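You operate a simulated robot arm through the tools that you are given. There is no shell and no other tool. Be economical: measure what you need, move in short steps, check, and stop when the job is done.

You are at the controls of a simulated robot arm. One attempt, no reset.

JOB
Level the balance's pointer with the white ink bottle on the pan.
Fine: brass dial to FREE, slide the black knob till the pointer is level, dial back to LOCK; the bottle stays on the pan. Set down upright: what you pick out. Where these are worked on the way, their far stop is far enough and under half their travel is too little: brass dial.

It is judged by the outcome, as a careful person would: the job done as asked, and still so three seconds after it is handed in. It fails if anything else is knocked over, pushed out of place, dropped, spilled or broken.

ROBOT AND FRAMES
A 7-joint arm with a two-finger parallel gripper on a trunk, on a base that drives. Base frame: it is fixed to the floor where the robot stands at the start and does not move with it; the origin is under the middle of the robot, x ahead of it, y to its left, z up; the surface under the hand at the start is at about z = 0.86. Readings come in m, rad, newtons and seconds.
With the tool pointing down near the work surface it reaches from about 0.34 to 0.76 m from the robot's upright axis, wherever it stands. Its first joint turns from -2.007 to 2.007 rad. Places, roughly: black slide knob [0.3, 0, 1]; brass dial [0.5, 0, 1]; top of the balance pan [0.5, 0.2, 1]. Payload 3.91 kg.
The TCP is the grasp point between the finger pads, 0.03 m short of the fingertips. In the tool frame z runs along the fingers and y along their closing line. The gripper opens to 0.11 m. The fingers are 0.02 m wide and 0.01 m thick; the gripper's body (0.048 by 0.112 m) begins 0.055 m behind the TCP.
Orientation is told as [roll, pitch, yaw] about the base's x, y, z axes, in that order, counted from this pose: with the fingers straight down and closing along the base's y, the tool's x points along the base's -x, its y along +y and its z along -z.

CONTROLS
- The arm moves only by the tool jog_arm. Its arguments are lists of equal length, an entry for each row: "travel": the shift along the tool's x, y, z in units of 30 mm (1.0 is 30 mm), a list of three; "delta_rot": the turn, a rotation vector about the tool's x, y, z in units of 4 degrees (1.0 is 4 degrees), a list of three; "jaw": the finger opening in m, from 0 to 0.11. In form: {"travel": [[tx, ty, tz], ...], "delta_rot": [[wx, wy, wz], ...], "jaw": [jaw, ...]}. A call has 1 to 20 rows; each row shifts and turns the commanded pose from where the row before left it, along the tool's axes as they then stand. A call with a number of a shift or a turn outside -1 to 1 is refused whole. Each row takes 0.2 s and may step no farther than 0.05 m and 0.15 rad from the row before; otherwise, or with a gripper value out of range, the whole call is refused. Where a pose cannot be reached the arm comes as near as it can. A force on the tool above 40 N (or 10 N above the force at the start of the call, whichever is more), or a blocked arm, ends the call early, and 0.2 s more pass. The fingers move at their own pace (about 0.108 m/s each) and stop on an object; they squeeze with about 29 N. The grip force told is the motor's: it shows also when the fingers shut on nothing. Time passes only in rows, and 0.2 s behind the last, so rows that do not move let the fingers close. It gives the time, the measured TCP pose, the force on the tool (base axes), the opening and the grip force at its end, in the units of the frame above (readings bear some noise), with the torque about the TCP (base axes, N m) and any sound that the robot's microphone picked up, and new pictures: "pictures" is both (left out), scene, wrist or none.
- Cameras (640 x 400 px; columns grow to the right, rows downward): "scene" is now at [0.0291, 0.139, 1.5342]; the picture's right is [-0.23, -0.97, 0.00], its down [-0.57, 0.14, -0.81] and it looks along [0.78, -0.19, -0.59] (base axes); focal length 252 px, centre (320, 200). "wrist" rides on the gripper at [0.072, 0.017, -0.103] in the tool frame; the picture's right is [-0.23, 0.97, 0.00], its down [-0.76, -0.18, -0.62] and it looks along [-0.61, -0.14, 0.78] (tool axes); focal length 222 px, centre (320, 200).
- move_column(by): slides the trunk up (or, below 0, down) by that many m; the arm and the scene camera ride with it, the base frame stays. It gives what a move gives, with no picture.
- base_move(legs): drives the robot by 1 to 6 legs, each [ahead, turn to the left] in m and rad, along the robot's own axes; the way and the turn of a leg run together, so that a leg with both is an arc; at most 1.5 m and 3.142 rad a leg. The arm and the cameras ride along, it lands a little off, and it stops where it bumps. It gives what a move gives, and a new picture of the scene camera.
- aim_head(pan, tilt): turns the head with the scene camera to pan (to the left, within 2.705 rad either way) and tilt (down, from -0.506 to 1.204), counted from straight ahead of the robot. It gives what a move gives, and a new picture of the scene camera.
- locate(camera, pixels): there is no depth. For up to 12 entries [column, row, z] of the newest picture of that camera ("zoom" is the newest enlarged one), the place [x, y] in the base frame at which the ray of that pixel passes the height z, good to about 0.003 m, but the place of the scene camera against the robot may be out by one fixed shift of up to 0.012 m in any direction. It takes no simulated time.
- enlarge(camera, box): a new picture of the part [left, top, right, bottom] of that camera's present view, enlarged. It takes no simulated time.
- sign_off(): hands the job in; it is judged then, once.

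Work in short steps. Measure before you move; look again where a grasp or a placing could have gone wrong, and mend it. You have 80 turns and 260 pictures in all, those below and enlarged ones among them. Open the gripper and draw the arm clear of the work before you hand the job in, unless the task says otherwise; then end with one line.

The tools are called after ">>>" by a JSON object that holds its "op" and its "data". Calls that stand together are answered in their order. jog_arm: Moves the arm, as the interface text tells. Its arguments: {"type":"object","properties":{"travel":{"type":"array","items":{"type":"array","items":{"type":"number"}}},"delta_rot":{"type":"array","items":{"type":"array","items":{"type":"number"}}},"jaw":{"type":"array","items":{"type":"number"}},"pictures":{"type":"string","enum":["both","scene","wrist","none"]}},"required":["travel","delta_rot","jaw"]} The other tools are called the same way: move_column (by) slides the trunk up or down; base_move (legs) drives the base; aim_head (pan, tilt) turns the head that bears the scene camera; locate (camera, pixels) gives the place at which the rays of pixels pass given heights; enlarge (camera, box) takes an enlarged picture of a part of a camera's view; sign_off () hands the job in.

At the start:

```text
time: 0.0
eef_pos: [0.5362, 0.049, 1.3256]
ee_rot: [-0.001, 0.0, 0.005]
wrist_force: [-0.5, -0.2, -0.3]
moment: [0.01, 0.01, 0.01]
finger_gap: 0.1101
gripper_force: 0.1
trunk travel left (down, up): [-0.629, 0.361]
robot x, y, heading: [0.0027, 0.0003, 0.003]
head pan, tilt: [-0.234, 0.632]
```

scene: 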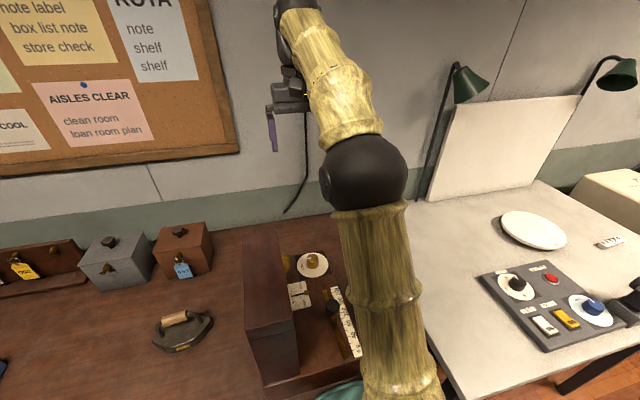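
wrist: 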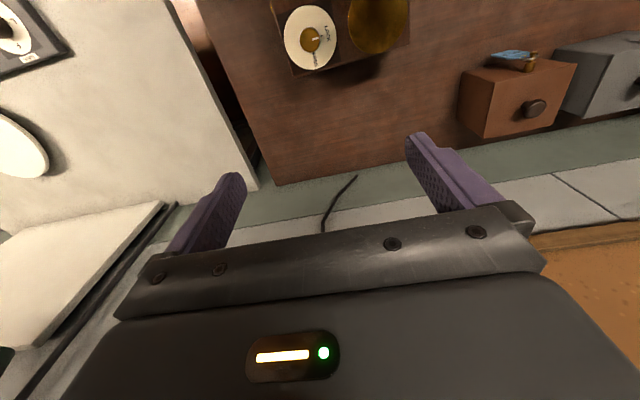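

The arm blocks the scene view of the balance. I look around with the head first.

>>> {"op": "aim_head", "data": {"pan": 0.3, "tilt": 0.8}}

>>> {"op": "aim_head", "data": {"pan": 1.1, "tilt": 0.75}}

>>> {"op": "aim_head", "data": {"pan": -0.1, "tilt": 1.1}}

```text
time: 1.0
eef_pos: [0.5367, 0.0501, 1.3244]
ee_rot: [0.0, 0.001, 0.003]
wrist_force: [1.0, -0.3, 0.8]
moment: [0.01, -0.02, 0.0]
finger_gap: 0.11
gripper_force: 0.3
trunk travel left (down, up): [-0.629, 0.361]
robot x, y, heading: [-0.0008, 0.0029, 0.001]
head pan, tilt: [0.3, 0.799]
```

scene: 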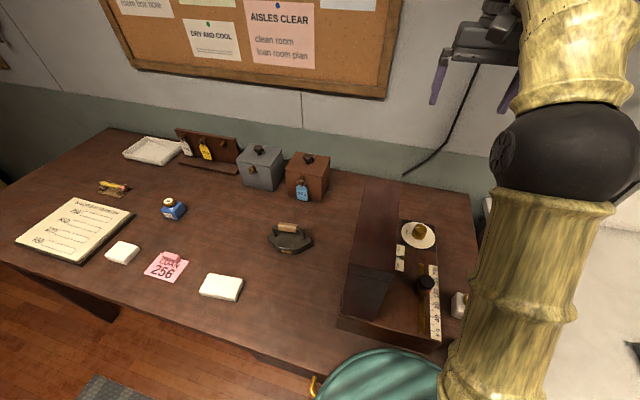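

```text
time: 2.1
eef_pos: [0.5355, 0.0487, 1.3234]
ee_rot: [0.0, 0.001, 0.004]
wrist_force: [0.3, 0.3, -0.4]
moment: [0.02, -0.02, 0.0]
finger_gap: 0.11
gripper_force: 0.0
trunk travel left (down, up): [-0.629, 0.361]
robot x, y, heading: [-0.0011, 0.0012, 0.002]
head pan, tilt: [1.1, 0.75]
```

scene: 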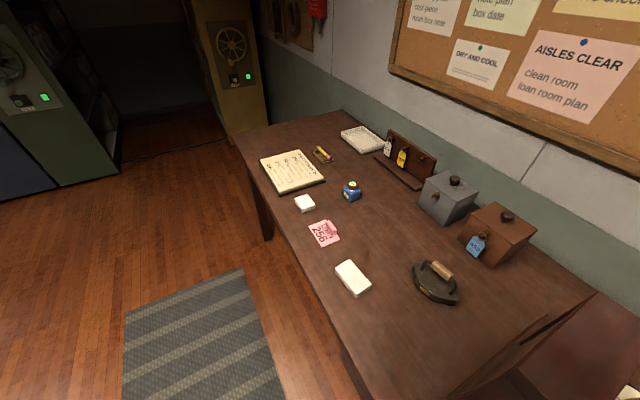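

```text
time: 3.5
eef_pos: [0.5346, 0.05, 1.325]
ee_rot: [0.0, 0.0, 0.005]
wrist_force: [0.5, -0.1, 0.2]
moment: [0.03, -0.01, 0.0]
finger_gap: 0.1099
gripper_force: 0.0
trunk travel left (down, up): [-0.629, 0.361]
robot x, y, heading: [0.003, -0.0011, -0.004]
head pan, tilt: [-0.099, 1.1]
```

scene: 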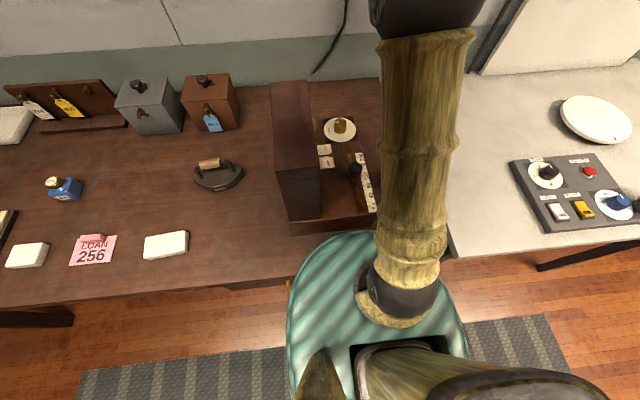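

Look closely at the balance and the tag labels.

>>> {"op": "enlarge", "data": {"camera": "scene", "box": [240, 60, 400, 260]}}

>>> {"op": "enlarge", "data": {"camera": "scene", "box": [0, 60, 250, 216]}}

>>> {"op": "enlarge", "data": {"camera": "wrist", "box": [200, 0, 640, 180]}}

>>> {"op": "enlarge", "data": {"camera": "scene", "box": [0, 200, 200, 325]}}

```text
2.00 times, centred on (320, 160) of scene
```

zoom: 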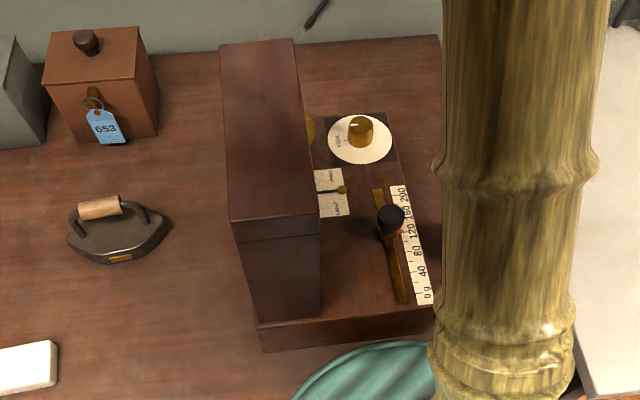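

```text
2.56 times, centred on (125, 138) of scene
```

zoom: 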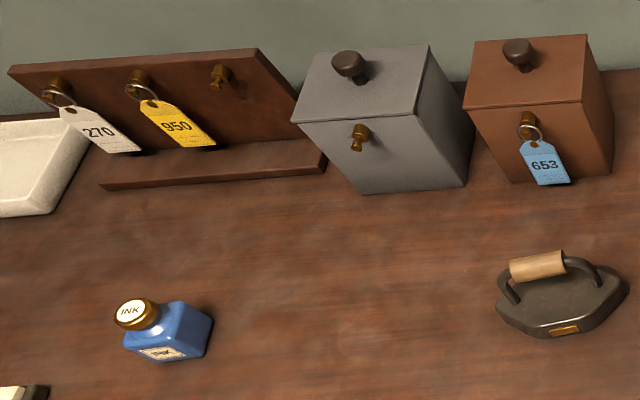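

```text
1.45 times, centred on (420, 90) of wrist
```

zoom: 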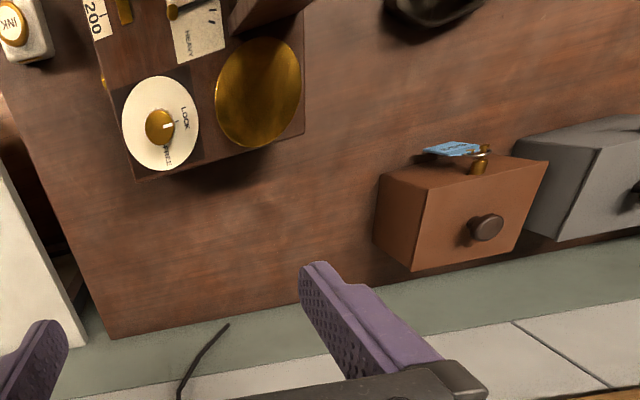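

```text
3.20 times, centred on (100, 262) of scene
```

zoom: 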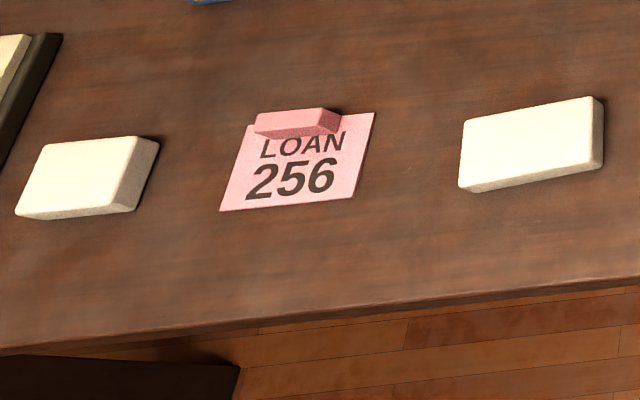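

White bottle stands right of the balance (wrist view top-left). The knob is close in to the robot, so I back up 0.2 m for reach and better view.

>>> {"op": "base_move", "data": {"legs": [[-0.2, 0]]}}

>>> {"op": "jog_arm", "data": {"travel": [[0, 0, 0]], "delta_rot": [[0, 0, 0]], "jaw": [0.11], "pictures": "wrist"}}

```text
time: 4.8
eef_pos: [0.5279, 0.0502, 1.3244]
ee_rot: [-0.001, 0.004, 0.008]
wrist_force: [-0.6, -0.2, -0.2]
moment: [-0.05, 0.02, 0.04]
finger_gap: 0.11
gripper_force: 0.0
trunk travel left (down, up): [-0.629, 0.361]
robot x, y, heading: [-0.0099, 0.0025, 0.016]
head pan, tilt: [-0.099, 1.1]
stopped in leg 1: the robot was blocked; the commanded pose is now the measured one
```

scene: 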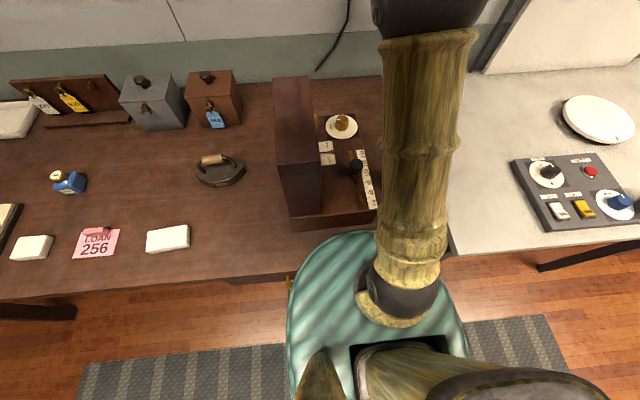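

```text
time: 5.2
eef_pos: [0.5293, 0.05, 1.3231]
ee_rot: [0.0, 0.006, 0.007]
wrist_force: [-0.1, -0.5, 0.0]
moment: [0.0, 0.04, -0.01]
finger_gap: 0.1101
gripper_force: 0.1
trunk travel left (down, up): [-0.629, 0.361]
robot x, y, heading: [-0.0102, 0.0009, 0.011]
head pan, tilt: [-0.099, 1.1]
```

wrist: 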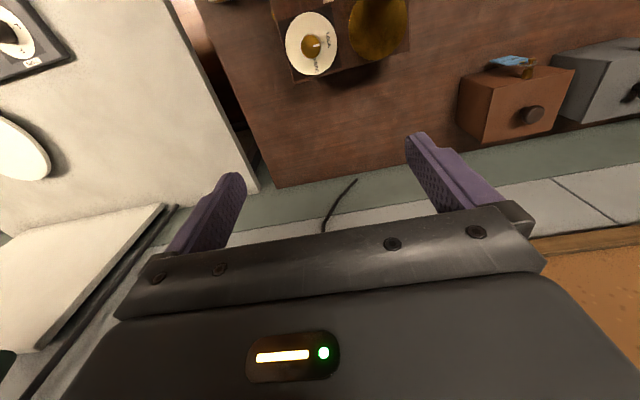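

The base is blocked going back after 1 cm. I look behind me.

>>> {"op": "aim_head", "data": {"pan": 2.6, "tilt": 0.9}}

>>> {"op": "aim_head", "data": {"pan": -2.4, "tilt": 0.9}}

>>> {"op": "aim_head", "data": {"pan": -1.0, "tilt": 1.0}}

```text
time: 7.6
eef_pos: [0.5286, 0.0505, 1.3223]
ee_rot: [-0.001, 0.005, 0.006]
wrist_force: [0.3, 0.7, -0.1]
moment: [0.03, 0.01, -0.04]
finger_gap: 0.11
gripper_force: 0.1
trunk travel left (down, up): [-0.629, 0.361]
robot x, y, heading: [-0.0129, 0.0019, 0.015]
head pan, tilt: [2.601, 0.901]
```

scene: 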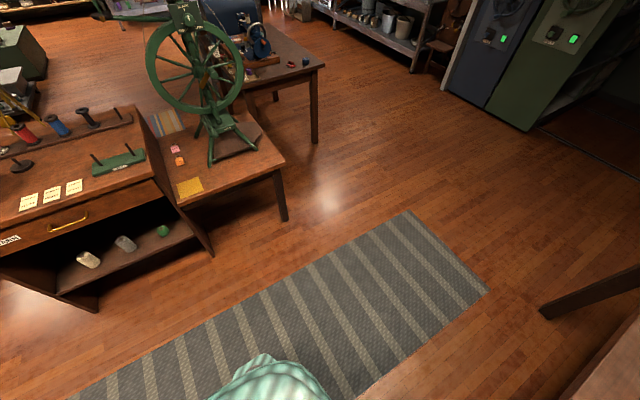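

```text
time: 11.5
eef_pos: [0.5291, 0.05, 1.3226]
ee_rot: [0.001, 0.005, 0.005]
wrist_force: [0.5, 1.2, 0.6]
moment: [-0.03, 0.01, 0.0]
finger_gap: 0.11
gripper_force: 0.1
trunk travel left (down, up): [-0.629, 0.361]
robot x, y, heading: [-0.0143, 0.0011, 0.009]
head pan, tilt: [-2.4, 0.901]
```

scene: 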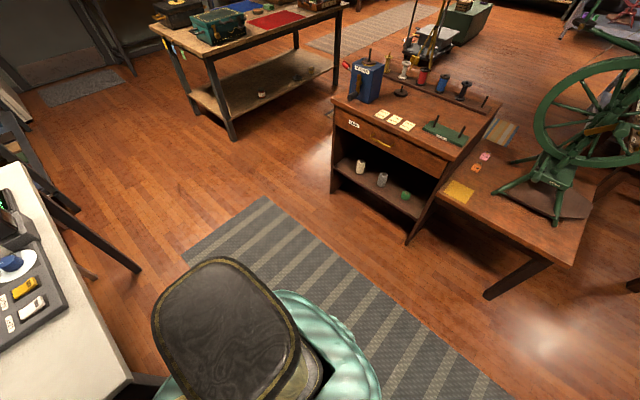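

```text
time: 13.1
eef_pos: [0.5274, 0.0503, 1.3228]
ee_rot: [0.0, 0.005, 0.004]
wrist_force: [-0.8, -0.7, 0.4]
moment: [-0.01, 0.04, -0.04]
finger_gap: 0.1101
gripper_force: 0.2
trunk travel left (down, up): [-0.629, 0.361]
robot x, y, heading: [-0.014, -0.0009, 0.012]
head pan, tilt: [-1.0, 1.0]
```

scene: 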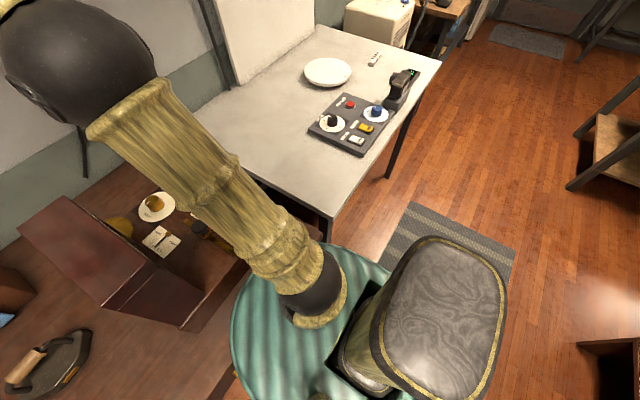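

Nothing big visible behind; maybe a low snag. First I swing the arm to the right at height, so the scene camera can see the balance.

>>> {"op": "jog_arm", "data": {"travel": [[1, -1, 0], [1, -1, 0], [1, -1, 0], [1, -1, 0], [0, -1, 0], [0, -1, 0], [0, -1, 0], [0, -1, 0], [0, -1, 0], [0, -1, 0], [0, -1, 0], [0, -1, 0], [0, -1, 0]], "delta_rot": [[0, 0, 0], [0, 0, 0], [0, 0, 0], [0, 0, 0], [0, 0, 0], [0, 0, 0], [0, 0, 0], [0, 0, 0], [0, 0, 0], [0, 0, 0], [0, 0, 0], [0, 0, 0], [0, 0, 0]], "jaw": [0.11, 0.11, 0.11, 0.11, 0.11, 0.11, 0.11, 0.11, 0.11, 0.11, 0.11, 0.11, 0.11], "pictures": "wrist"}}

>>> {"op": "aim_head", "data": {"pan": -0.1, "tilt": 1.1}}

```text
time: 15.8
eef_pos: [0.4102, -0.3416, 1.3222]
ee_rot: [-0.001, 0.002, 0.006]
wrist_force: [-0.7, 0.0, 0.3]
moment: [-0.01, -0.02, -0.01]
finger_gap: 0.1101
gripper_force: 0.1
trunk travel left (down, up): [-0.629, 0.361]
robot x, y, heading: [-0.0092, 0.0002, 0.012]
head pan, tilt: [-1.0, 1.0]
```

wrist: 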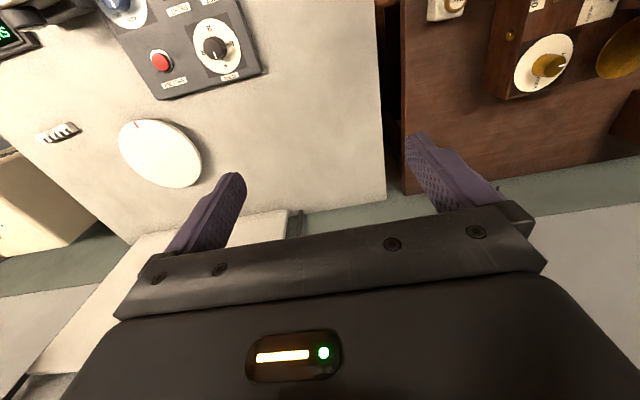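

```text
time: 17.1
eef_pos: [0.4107, -0.3402, 1.3215]
ee_rot: [-0.002, 0.001, 0.006]
wrist_force: [0.0, 0.3, 0.2]
moment: [-0.01, -0.05, 0.01]
finger_gap: 0.11
gripper_force: 0.1
trunk travel left (down, up): [-0.629, 0.361]
robot x, y, heading: [-0.0143, -0.0023, 0.012]
head pan, tilt: [-0.099, 1.1]
```

scene: 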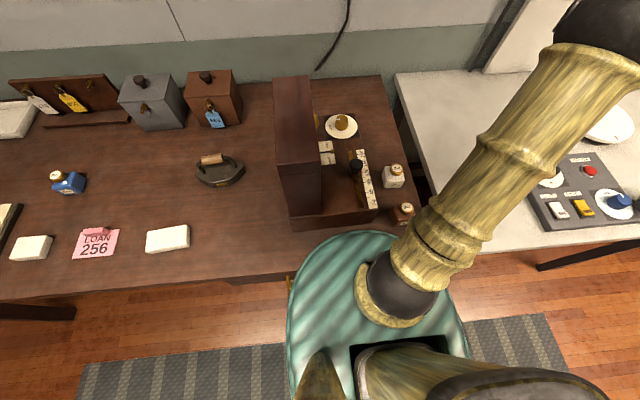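

Now the white bottle (393,176), brown bottle (403,213), knob (357,165), dial (341,122) are visible. I zoom and locate.

>>> {"op": "enlarge", "data": {"camera": "scene", "box": [270, 70, 430, 240]}}

>>> {"op": "locate", "data": {"camera": "scene", "pixels": [[393, 188, 0.86], [396, 168, 0.93], [357, 165, 1.0], [341, 122, 1.0], [275, 80, 1.1], [308, 78, 1.1], [320, 160, 1.1], [288, 230, 0.86], [376, 220, 0.86], [403, 207, 0.93]]}}

```text
2.35 times, centred on (350, 155) of scene
```

zoom: 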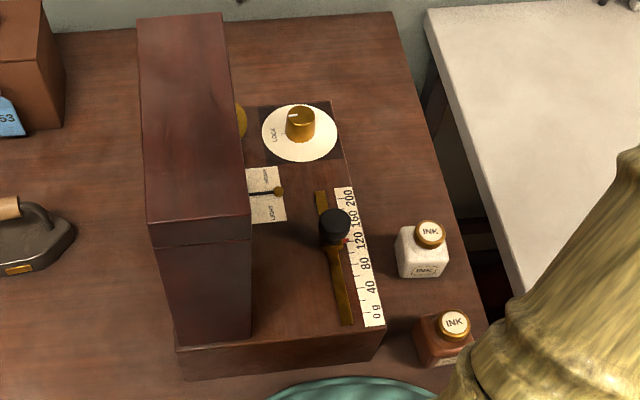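

```text
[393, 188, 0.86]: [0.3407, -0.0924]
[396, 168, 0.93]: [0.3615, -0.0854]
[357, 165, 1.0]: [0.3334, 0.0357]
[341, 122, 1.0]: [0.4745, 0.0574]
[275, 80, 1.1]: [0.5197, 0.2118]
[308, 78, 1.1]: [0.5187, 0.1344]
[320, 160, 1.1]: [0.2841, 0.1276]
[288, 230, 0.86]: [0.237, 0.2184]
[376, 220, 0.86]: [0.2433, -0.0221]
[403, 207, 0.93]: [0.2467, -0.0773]
```

I yaw the gripper +90° so that the wrist camera looks left over the bottle and balance (also a good grasp orientation).

>>> {"op": "jog_arm", "data": {"travel": [[0, 0, 0], [0, 0, 0], [0, 0, 0], [0, 0, 0], [0, 0, 0], [0, 0, 0], [0, 0, 0], [0, 0, 0], [0, 0, 0], [0, 0, 0], [0, 0, 0], [0, 0, 0], [0, 0, 0], [0, 0, 0], [0, 0, 0], [0, 0, 0], [0, 0, 0], [0, 0, 0], [0, 0, 0], [0, 0, 0]], "delta_rot": [[0, 0, -1], [0, 0, -1], [0, 0, -1], [0, 0, -1], [0, 0, -1], [0, 0, -1], [0, 0, -1], [0, 0, -1], [0, 0, -1], [0, 0, -1], [0, 0, -1], [0, 0, -1], [0, 0, -1], [0, 0, -1], [0, 0, -1], [0, 0, -1], [0, 0, -1], [0, 0, -1], [0, 0, -1], [0, 0, -1]], "jaw": [0.11, 0.11, 0.11, 0.11, 0.11, 0.11, 0.11, 0.11, 0.11, 0.11, 0.11, 0.11, 0.11, 0.11, 0.11, 0.11, 0.11, 0.11, 0.11, 0.11], "pictures": "none"}}

>>> {"op": "jog_arm", "data": {"travel": [[0, 0, 0], [0, 0, 0], [0, 0, 0]], "delta_rot": [[0, 0, -1], [0, 0, -1], [0, 0, -0.5]], "jaw": [0.11, 0.11, 0.11]}}

```text
time: 21.2
eef_pos: [0.4095, -0.3397, 1.3232]
ee_rot: [0.002, 0.003, 1.403]
wrist_force: [0.4, 0.2, -0.4]
moment: [0.0, 0.01, -0.01]
finger_gap: 0.1098
gripper_force: 0.1
trunk travel left (down, up): [-0.629, 0.361]
robot x, y, heading: [-0.0138, -0.0025, 0.015]
head pan, tilt: [-0.099, 1.1]
```

```text
time: 22.1
eef_pos: [0.4094, -0.3408, 1.3231]
ee_rot: [0.001, 0.003, 1.58]
wrist_force: [-0.2, -0.3, -1.0]
moment: [-0.01, 0.01, 0.01]
finger_gap: 0.1103
gripper_force: 0.0
trunk travel left (down, up): [-0.629, 0.361]
robot x, y, heading: [-0.0124, -0.0008, 0.016]
head pan, tilt: [-0.099, 1.1]
```

scene: 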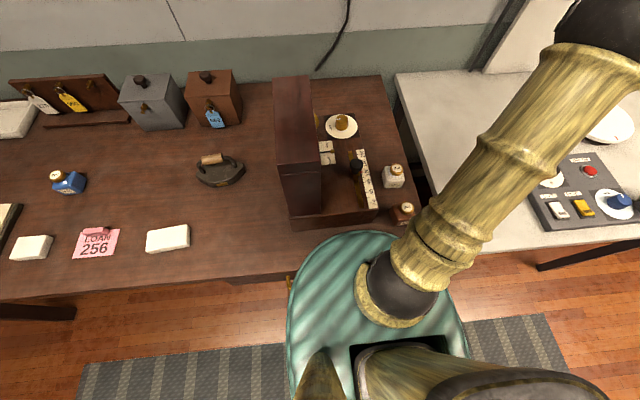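
wrist: 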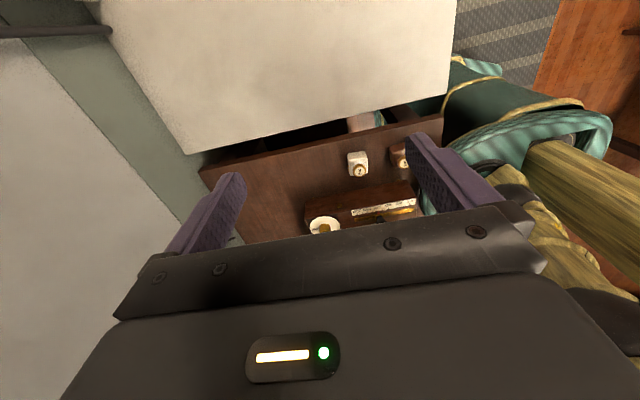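

The wrist camera looks from straight below itself forward; I shift toward the bottle (base +y = tool −x) to see it and the balance deck.

>>> {"op": "jog_arm", "data": {"travel": [[-1, 0, 0], [-1, 0, 0], [-1, 0, 0], [-1, 0, 0], [-1, 0, 0], [-1, 0, 0]], "delta_rot": [[0, 0, 0], [0, 0, 0], [0, 0, 0], [0, 0, 0], [0, 0, 0], [0, 0, 0]], "jaw": [0.11, 0.11, 0.11, 0.11, 0.11, 0.11], "pictures": "wrist"}}

>>> {"op": "enlarge", "data": {"camera": "wrist", "box": [220, 0, 540, 200]}}

```text
time: 23.4
eef_pos: [0.409, -0.1601, 1.3243]
ee_rot: [0.006, 0.0, 1.575]
wrist_force: [0.1, -0.1, -0.9]
moment: [0.02, -0.02, -0.02]
finger_gap: 0.11
gripper_force: 0.1
trunk travel left (down, up): [-0.629, 0.361]
robot x, y, heading: [-0.0128, 0.0044, 0.014]
head pan, tilt: [-0.099, 1.1]
```

wrist: 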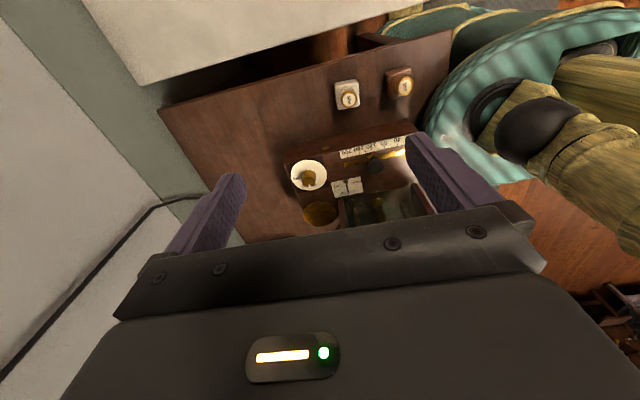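

```text
2.00 times, centred on (380, 100) of wrist
```

zoom: 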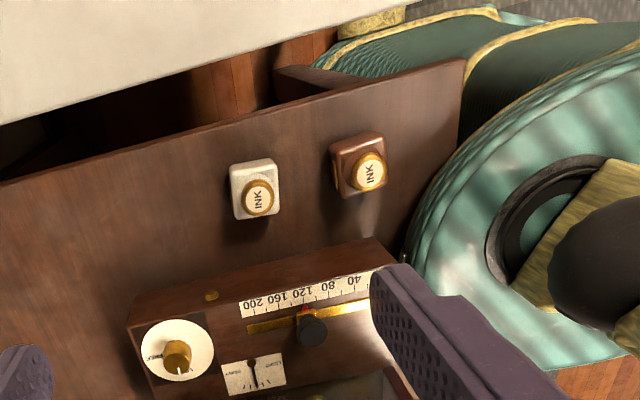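

Locate the key features at candidate heights with the wrist view.

>>> {"op": "locate", "data": {"camera": "zoom", "pixels": [[258, 200, 0.92], [258, 200, 0.94], [236, 220, 0.86], [279, 160, 0.86], [178, 354, 0.95], [178, 354, 1.0], [312, 332, 0.95], [312, 332, 1.0], [252, 360, 0.95], [370, 172, 0.93], [178, 350, 0.97], [380, 240, 0.92]]}}

>>> {"op": "locate", "data": {"camera": "scene", "pixels": [[396, 168, 0.92], [396, 168, 0.94], [341, 120, 0.95], [341, 120, 1.0], [357, 162, 0.95], [357, 162, 1.0], [335, 159, 0.95], [331, 153, 0.95], [318, 120, 0.95]]}}

```text
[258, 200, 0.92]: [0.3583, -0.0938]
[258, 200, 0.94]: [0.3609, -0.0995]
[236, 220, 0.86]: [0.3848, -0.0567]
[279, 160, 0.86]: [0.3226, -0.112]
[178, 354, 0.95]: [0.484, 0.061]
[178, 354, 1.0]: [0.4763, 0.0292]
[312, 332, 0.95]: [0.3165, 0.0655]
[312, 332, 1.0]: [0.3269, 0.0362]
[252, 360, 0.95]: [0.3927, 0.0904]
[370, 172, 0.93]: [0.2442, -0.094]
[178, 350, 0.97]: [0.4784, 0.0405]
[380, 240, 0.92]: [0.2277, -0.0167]
```

```text
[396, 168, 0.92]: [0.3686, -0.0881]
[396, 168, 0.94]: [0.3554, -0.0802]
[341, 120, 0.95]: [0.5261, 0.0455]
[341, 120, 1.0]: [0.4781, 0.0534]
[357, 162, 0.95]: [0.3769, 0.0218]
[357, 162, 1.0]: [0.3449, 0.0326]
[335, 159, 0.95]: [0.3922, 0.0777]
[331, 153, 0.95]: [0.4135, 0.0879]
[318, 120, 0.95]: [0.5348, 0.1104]
```

Fits from both cameras: white cap top ≈(0.36,−0.097,0.93); knob top ≈(0.33,0.03,1.02); dial top ≈(0.477,0.037,0.99). I go above the bottle at z≈1.11 and turn slightly to match its faces.

>>> {"op": "jog_arm", "data": {"travel": [[-0.286, 0.233, 1], [-0.286, 0.233, 1], [-0.286, 0.233, 1], [-0.286, 0.233, 1], [-0.286, 0.233, 1], [-0.286, 0.233, 1], [-0.286, 0.233, 1]], "delta_rot": [[0, 0, 0.25], [0, 0, 0.25], [0, 0, 0.25], [0, 0, 0.25], [0, 0, 0.25], [0, 0, 0.25], [0, 0, 0.25]], "jaw": [0.08, 0.08, 0.08, 0.08, 0.08, 0.08, 0.08]}}

>>> {"op": "enlarge", "data": {"camera": "wrist", "box": [200, 0, 520, 200]}}

```text
time: 25.1
eef_pos: [0.3609, -0.0976, 1.1138]
ee_rot: [0.003, -0.001, 1.452]
wrist_force: [0.0, -0.1, 0.6]
moment: [0.0, -0.04, 0.04]
finger_gap: 0.0799
gripper_force: 0.1
trunk travel left (down, up): [-0.629, 0.361]
robot x, y, heading: [-0.0141, -0.0, 0.016]
head pan, tilt: [-0.099, 1.1]
```

scene: 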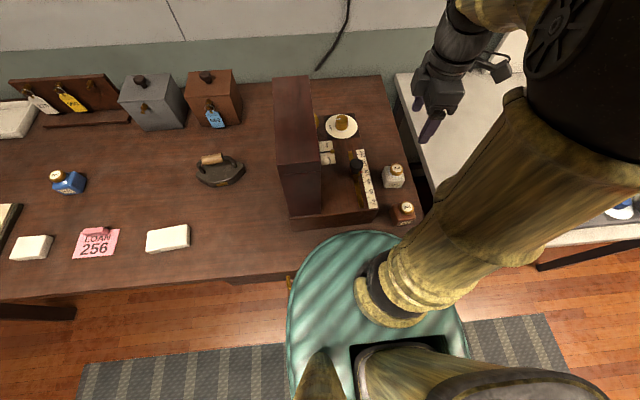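
wrist: 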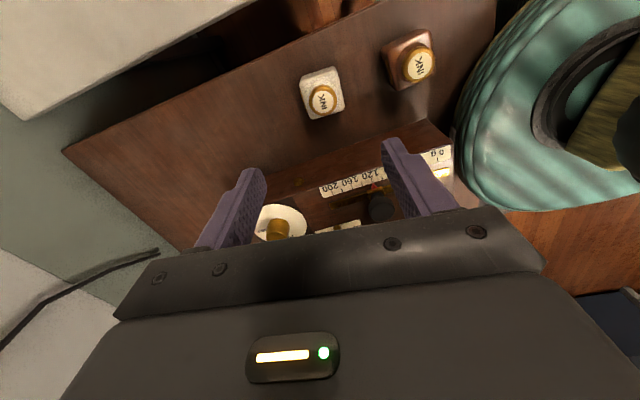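

```text
2.00 times, centred on (360, 100) of wrist
```

zoom: 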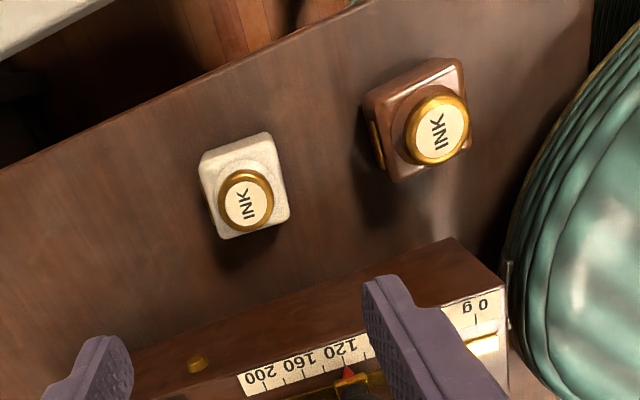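

Locate cap and shoulder corners in the new close view.

>>> {"op": "locate", "data": {"camera": "zoom", "pixels": [[246, 201, 0.93], [246, 201, 0.94], [200, 160, 0.91], [268, 132, 0.91], [288, 214, 0.91], [222, 240, 0.91], [436, 132, 0.93], [385, 178, 0.91], [508, 380, 0.93]]}}

```text
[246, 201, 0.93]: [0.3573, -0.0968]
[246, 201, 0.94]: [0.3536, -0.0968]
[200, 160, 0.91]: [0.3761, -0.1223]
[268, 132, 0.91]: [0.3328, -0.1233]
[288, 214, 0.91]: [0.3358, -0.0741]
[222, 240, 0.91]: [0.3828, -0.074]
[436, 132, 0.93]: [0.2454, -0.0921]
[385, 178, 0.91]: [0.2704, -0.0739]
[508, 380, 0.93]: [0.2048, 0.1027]
```

Bottle centre (0.357,−0.098), ~0.047 wide, nearly axis-aligned. Descend to TCP z≈0.90, then check with wrist.

>>> {"op": "jog_arm", "data": {"travel": [[0, 0.12, 0.9], [0, 0, 0.9], [0, 0, 0.9], [0, 0, 0.9], [0, 0, 0.9], [0, 0, 0.9], [0, 0, 0.9], [0, 0, 0.8], [0, 0, 0]], "delta_rot": [[0, 0, -0.7], [0, 0, 0], [0, 0, 0], [0, 0, 0], [0, 0, 0], [0, 0, 0], [0, 0, 0], [0, 0, 0], [0, 0, 0]], "jaw": [0.08, 0.08, 0.08, 0.08, 0.08, 0.08, 0.08, 0.08, 0.08], "pictures": "wrist"}}

```text
time: 27.1
eef_pos: [0.3564, -0.0973, 0.9008]
ee_rot: [0.005, 0.0, 1.503]
wrist_force: [-0.4, -0.8, 0.6]
moment: [-0.02, 0.0, 0.03]
finger_gap: 0.0798
gripper_force: 0.0
trunk travel left (down, up): [-0.629, 0.361]
robot x, y, heading: [-0.0128, -0.0014, 0.009]
head pan, tilt: [-0.099, 1.1]
```

wrist: 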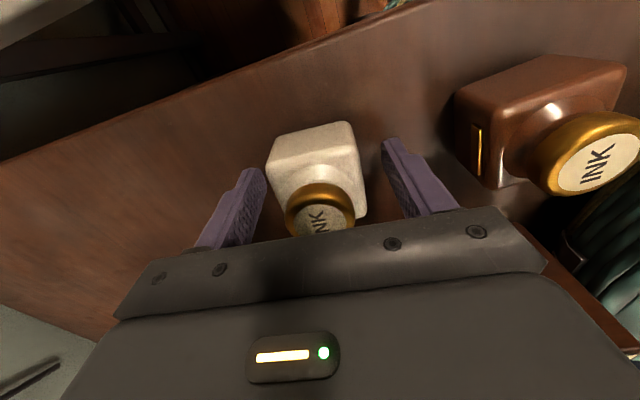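

The bottle sits between the fingers. Close and lift to z≈1.17 in steps.

>>> {"op": "jog_arm", "data": {"travel": [[0, 0, 0], [0, 0, 0], [0, 0, 0]], "delta_rot": [[0, 0, 0], [0, 0, 0], [0, 0, 0]], "jaw": [0.03, 0.03, 0.03], "pictures": "none"}}

>>> {"op": "jog_arm", "data": {"travel": [[0, 0, -0.5], [0, 0, -1], [0, 0, -1], [0, 0, -1], [0, 0, -1], [0, 0, -1], [0, 0, -1], [0, 0, -1]], "delta_rot": [[0, 0, 0], [0, 0, 0], [0, 0, 0], [0, 0, 0], [0, 0, 0], [0, 0, 0], [0, 0, 0], [0, 0, 0]], "jaw": [0.03, 0.03, 0.03, 0.03, 0.03, 0.03, 0.03, 0.03]}}

```text
time: 27.9
eef_pos: [0.3569, -0.0976, 0.9019]
ee_rot: [0.004, 0.0, 1.503]
wrist_force: [-0.2, 0.2, -0.3]
moment: [-0.01, -0.02, 0.04]
finger_gap: 0.052
gripper_force: 29.2
trunk travel left (down, up): [-0.629, 0.361]
robot x, y, heading: [-0.0091, 0.0016, 0.013]
head pan, tilt: [-0.099, 1.1]
```

```text
time: 29.6
eef_pos: [0.3578, -0.0981, 1.1274]
ee_rot: [0.003, 0.002, 1.504]
wrist_force: [-0.3, -0.2, -0.9]
moment: [0.01, 0.01, 0.02]
finger_gap: 0.0516
gripper_force: 29.2
trunk travel left (down, up): [-0.629, 0.361]
robot x, y, heading: [-0.0121, 0.0011, 0.015]
head pan, tilt: [-0.099, 1.1]
```

scene: 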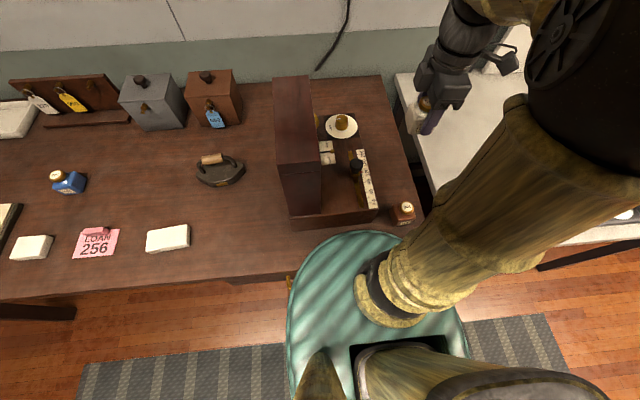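
wrist: 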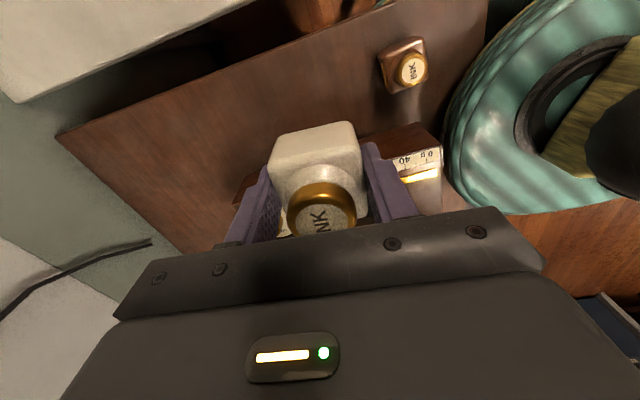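

Gripped. By my ray computation the pan is centred ≈(0.478,0.156), top z≈0.98, and the tall box's far face is at x≈0.423, top ≈1.18. I move to (0.49, 0.0, 1.157), yaw 90°, and look.

>>> {"op": "jog_arm", "data": {"travel": [[0, -0.887, -0.2], [0, -0.887, -0.2], [0, -0.887, -0.2], [0, -0.887, -0.2], [0, -0.887, -0.2], [-0.8, 0, 0], [-0.8, 0, 0], [-0.8, 0, 0], [-0.8, 0, 0]], "delta_rot": [[0, 0, -0.192], [0, 0, -0.192], [0, 0, -0.192], [0, 0, -0.192], [0, 0, -0.192], [0, 0, 0], [0, 0, 0], [0, 0, 0], [0, 0, 0]], "jaw": [0.03, 0.03, 0.03, 0.03, 0.03, 0.03, 0.03, 0.03, 0.03]}}

>>> {"op": "enlarge", "data": {"camera": "wrist", "box": [200, 100, 440, 250]}}

```text
time: 31.6
eef_pos: [0.4912, -0.0076, 1.1559]
ee_rot: [0.002, 0.001, 1.571]
wrist_force: [0.1, 0.5, 0.0]
moment: [-0.02, 0.01, -0.01]
finger_gap: 0.0515
gripper_force: 29.2
trunk travel left (down, up): [-0.629, 0.361]
robot x, y, heading: [-0.0106, 0.0004, 0.012]
head pan, tilt: [-0.099, 1.1]
```

scene: 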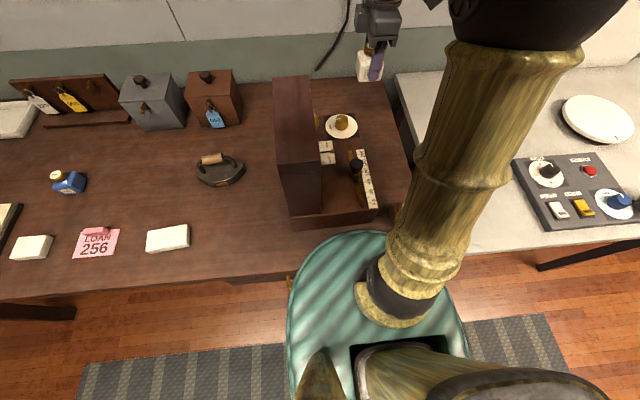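
wrist: 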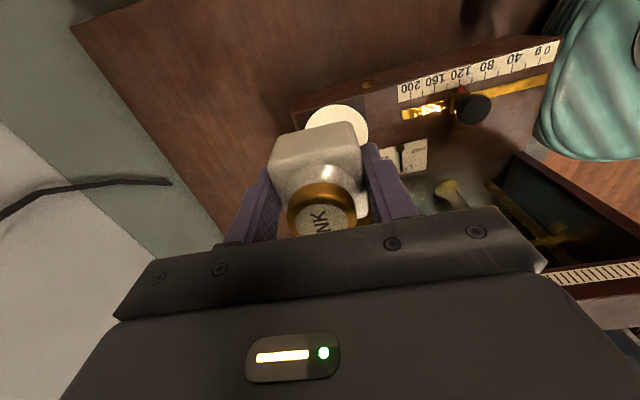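

```text
2.67 times, centred on (320, 175) of wrist
```

zoom: 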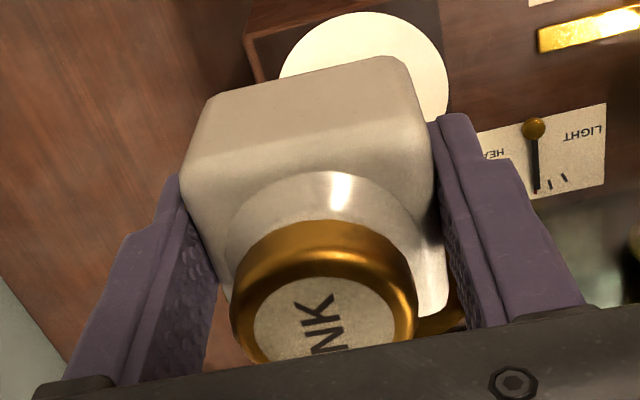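

I rise to z≈1.30 and shift to y≈0.13 so the pan and box show ahead of the bottle in the wrist view.

>>> {"op": "jog_arm", "data": {"travel": [[0, 0, -0.96], [0, 0, -0.96], [0, 0, -0.96], [0, 0, -0.96], [0, 0, -0.96], [-0.92, 0, 0], [-0.92, 0, 0], [-0.92, 0, 0], [-0.92, 0, 0], [-0.92, 0, 0]], "delta_rot": [[0, 0, 0], [0, 0, 0], [0, 0, 0], [0, 0, 0], [0, 0, 0], [0, 0, 0], [0, 0, 0], [0, 0, 0], [0, 0, 0], [0, 0, 0]], "jaw": [0.03, 0.03, 0.03, 0.03, 0.03, 0.03, 0.03, 0.03, 0.03, 0.03], "pictures": "wrist"}}

>>> {"op": "enlarge", "data": {"camera": "wrist", "box": [200, 0, 520, 200]}}

```text
time: 33.9
eef_pos: [0.4923, 0.1312, 1.3003]
ee_rot: [0.004, 0.001, 1.571]
wrist_force: [-0.3, -0.1, -1.5]
moment: [0.04, -0.04, 0.0]
finger_gap: 0.0514
gripper_force: 29.4
trunk travel left (down, up): [-0.629, 0.361]
robot x, y, heading: [-0.0106, -0.002, 0.015]
head pan, tilt: [-0.099, 1.1]
```

wrist: 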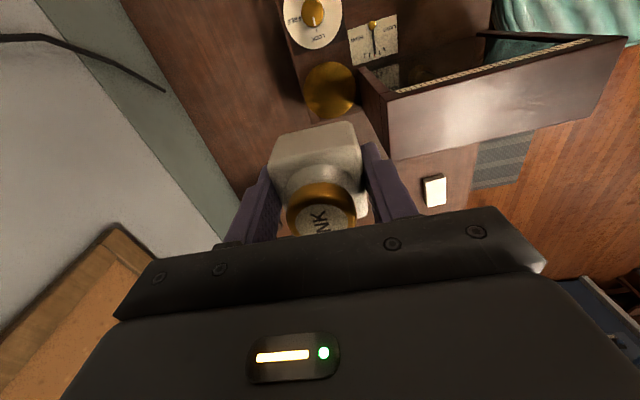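

```text
2.00 times, centred on (360, 100) of wrist
```

zoom: 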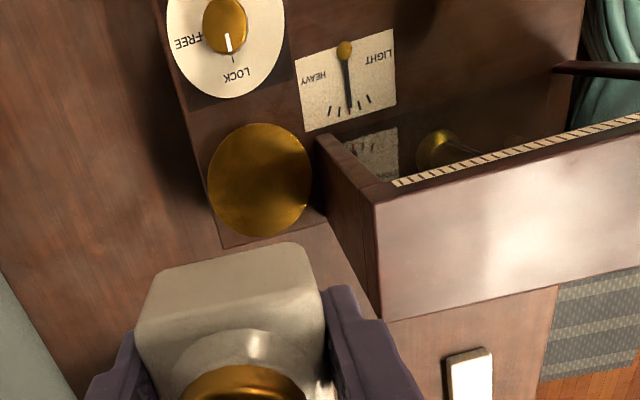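

Pan, dial labels and pointer plate are all visible. Locate the pan and box edges.

>>> {"op": "locate", "data": {"camera": "zoom", "pixels": [[259, 180, 0.97], [259, 180, 0.99], [207, 180, 0.98], [312, 180, 0.98], [259, 123, 0.98], [259, 237, 0.98], [325, 213, 0.95], [315, 137, 1.08], [378, 195, 1.08], [382, 320, 0.86], [225, 25, 0.99], [170, 0, 0.95]]}}

>>> {"op": "enlarge", "data": {"camera": "wrist", "box": [264, 0, 424, 100]}}

```text
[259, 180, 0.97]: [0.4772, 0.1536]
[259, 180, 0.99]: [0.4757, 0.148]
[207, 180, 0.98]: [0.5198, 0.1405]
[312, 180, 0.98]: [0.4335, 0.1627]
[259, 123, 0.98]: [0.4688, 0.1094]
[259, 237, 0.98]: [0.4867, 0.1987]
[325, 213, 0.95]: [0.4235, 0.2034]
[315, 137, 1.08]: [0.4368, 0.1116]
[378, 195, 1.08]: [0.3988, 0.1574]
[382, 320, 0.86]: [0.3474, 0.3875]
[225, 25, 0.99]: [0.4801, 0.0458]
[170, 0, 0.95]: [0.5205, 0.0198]
```

```text
4.00 times, centred on (344, 50) of wrist
```

zoom: 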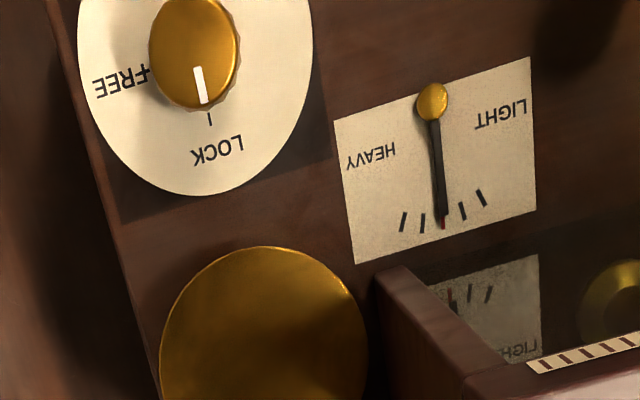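

Pan centre (0.477,0.151), r≈0.045; box face at x≈0.4225 up to z≈1.18. I align to (0.487,0.151) and lower to TCP z≈1.045.

>>> {"op": "jog_arm", "data": {"travel": [[-0.66, 0.17, 0], [0, 0, 0.85], [0, 0, 0.85], [0, 0, 0.85], [0, 0, 0.85], [0, 0, 0.85], [0, 0, 0.85], [0, 0, 0.85], [0, 0, 0.85], [0, 0, 0.85], [0, 0, 0.85]], "delta_rot": [[0, 0, 0], [0, 0, 0], [0, 0, 0], [0, 0, 0], [0, 0, 0], [0, 0, 0], [0, 0, 0], [0, 0, 0], [0, 0, 0], [0, 0, 0], [0, 0, 0]], "jaw": [0.03, 0.03, 0.03, 0.03, 0.03, 0.03, 0.03, 0.03, 0.03, 0.03, 0.03]}}

>>> {"op": "enlarge", "data": {"camera": "wrist", "box": [200, 50, 440, 200]}}

```text
time: 36.2
eef_pos: [0.4853, 0.1507, 1.0442]
ee_rot: [0.004, 0.0, 1.571]
wrist_force: [-0.5, -0.1, -1.6]
moment: [-0.02, 0.02, -0.01]
finger_gap: 0.0514
gripper_force: 29.4
trunk travel left (down, up): [-0.629, 0.361]
robot x, y, heading: [-0.0115, 0.0016, 0.014]
head pan, tilt: [-0.099, 1.1]
```

scene: 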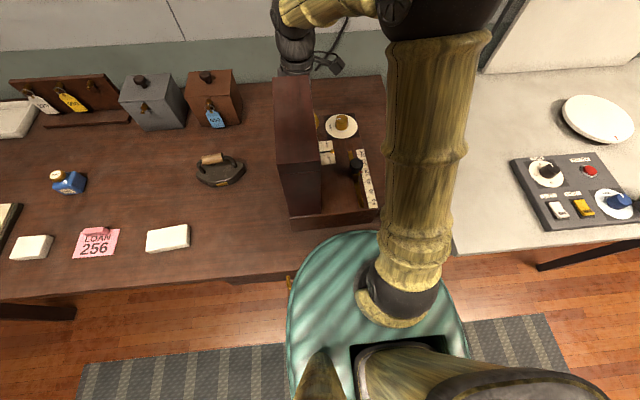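
wrist: 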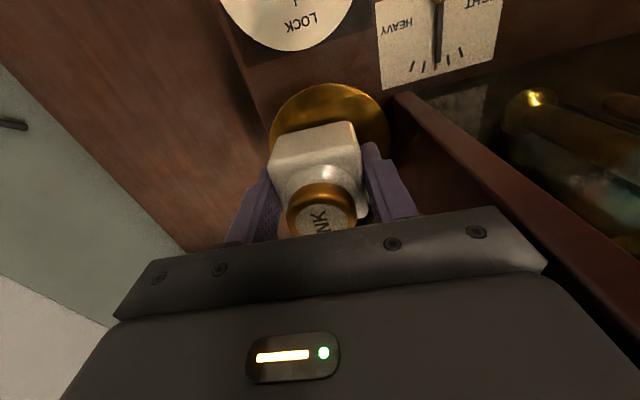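

```text
2.67 times, centred on (320, 125) of wrist
```

zoom: 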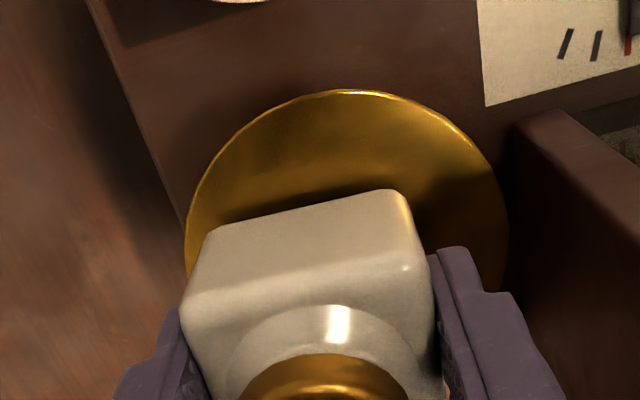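

Aligned over the pan. Lower in 3 mm rows watching the force.

>>> {"op": "jog_arm", "data": {"travel": [[0, 0, 0.12], [0, 0, 0.12], [0, 0, 0.12], [0, 0, 0.12], [0, 0, 0]], "delta_rot": [[0, 0, 0], [0, 0, 0], [0, 0, 0], [0, 0, 0], [0, 0, 0]], "jaw": [0.03, 0.03, 0.03, 0.03, 0.03], "pictures": "wrist"}}

>>> {"op": "enlarge", "data": {"camera": "wrist", "box": [200, 50, 440, 200]}}

```text
time: 37.5
eef_pos: [0.4846, 0.1512, 1.0313]
ee_rot: [0.0, -0.001, 1.572]
wrist_force: [0.0, 3.4, 26.7]
moment: [0.06, -0.03, -0.01]
finger_gap: 0.0516
gripper_force: 29.3
trunk travel left (down, up): [-0.629, 0.361]
robot x, y, heading: [-0.0113, 0.0001, 0.017]
head pan, tilt: [-0.099, 1.1]
```

wrist: 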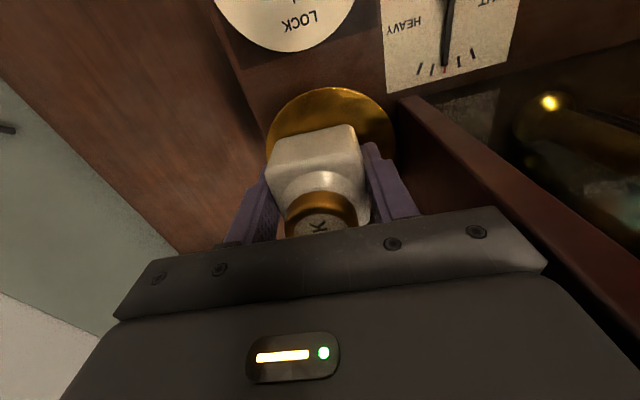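

```text
2.67 times, centred on (320, 125) of wrist
```

zoom: 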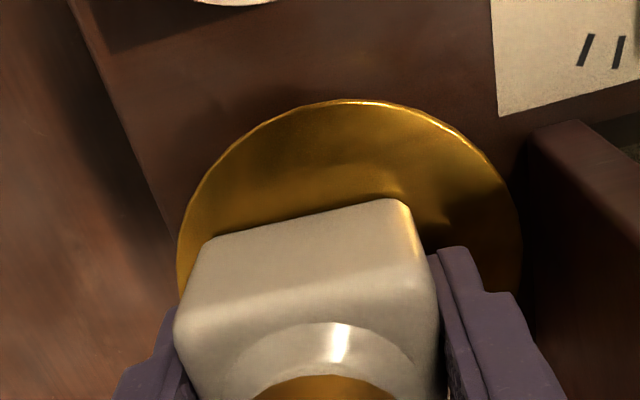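

Contact at TCP z≈1.031 (27 N up). Ease up ~1.5 mm and open to 0.072.

>>> {"op": "jog_arm", "data": {"travel": [[0, 0, -0.06], [0, 0, 0], [0, 0, 0], [0, 0, 0]], "delta_rot": [[0, 0, 0], [0, 0, 0], [0, 0, 0], [0, 0, 0]], "jaw": [0.03, 0.03, 0.072, 0.072], "pictures": "wrist"}}

>>> {"op": "jog_arm", "data": {"travel": [[0, 0, -0.5], [0, 0, -0.8], [0, 0, -0.8], [0, 0, -0.8], [0, 0, -0.8], [0, 0, -0.8]], "delta_rot": [[0, 0, 0], [0, 0, 0], [0, 0, 0], [0, 0, 0], [0, 0, 0], [0, 0, 0]], "jaw": [0.072, 0.072, 0.072, 0.072, 0.072, 0.072]}}

```text
time: 38.5
eef_pos: [0.4854, 0.1503, 1.0316]
ee_rot: [0.006, 0.002, 1.57]
wrist_force: [0.2, 0.8, 0.1]
moment: [-0.01, -0.01, -0.01]
finger_gap: 0.072
gripper_force: 0.2
trunk travel left (down, up): [-0.629, 0.361]
robot x, y, heading: [-0.012, -0.001, 0.017]
head pan, tilt: [-0.099, 1.1]
```

wrist: 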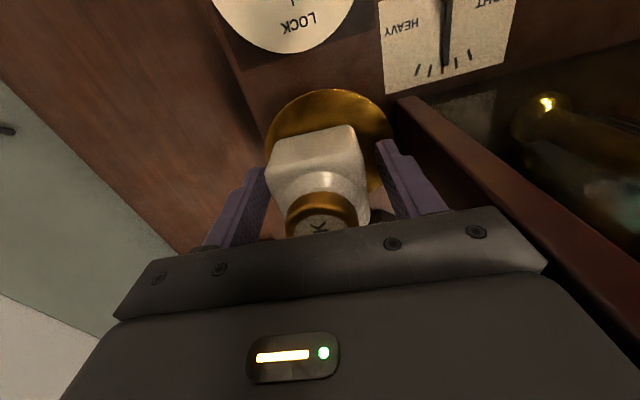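

```text
time: 39.9
eef_pos: [0.4852, 0.1506, 1.1682]
ee_rot: [0.003, 0.001, 1.571]
wrist_force: [-0.6, 0.8, -0.4]
moment: [0.0, 0.01, -0.01]
finger_gap: 0.0718
gripper_force: 0.1
trunk travel left (down, up): [-0.629, 0.361]
robot x, y, heading: [-0.0119, -0.0004, 0.01]
head pan, tilt: [-0.099, 1.1]
```

scene: 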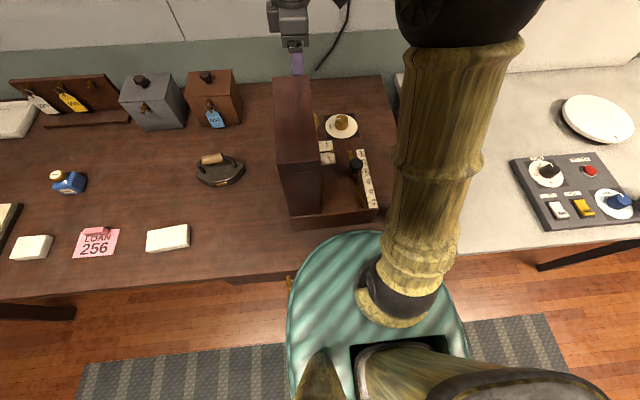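
wrist: 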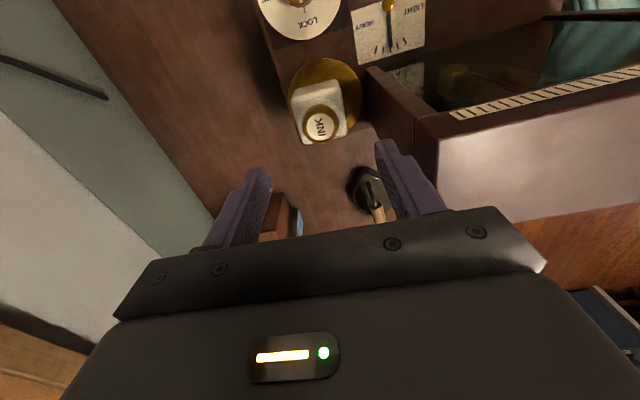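

Bottle stands on the pan. Check its placement and the dial detail.

>>> {"op": "enlarge", "data": {"camera": "wrist", "box": [240, 0, 440, 160]}}

>>> {"op": "locate", "data": {"camera": "wrist", "pixels": [[320, 123, 1.06], [325, 92, 0.985], [302, 20, 0.98]]}}

```text
2.50 times, centred on (340, 80) of wrist
```

zoom: 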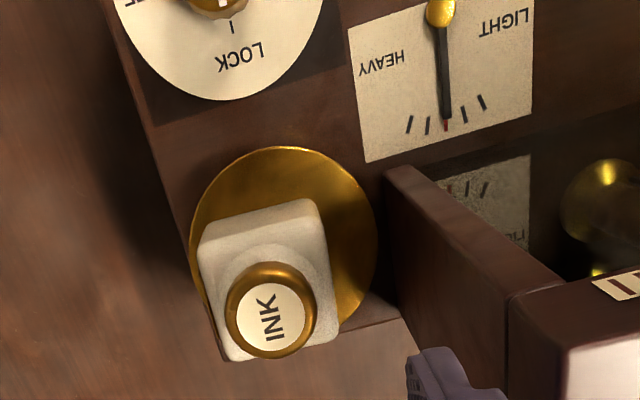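

```text
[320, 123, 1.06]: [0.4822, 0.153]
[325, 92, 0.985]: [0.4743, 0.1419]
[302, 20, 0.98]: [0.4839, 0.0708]
```

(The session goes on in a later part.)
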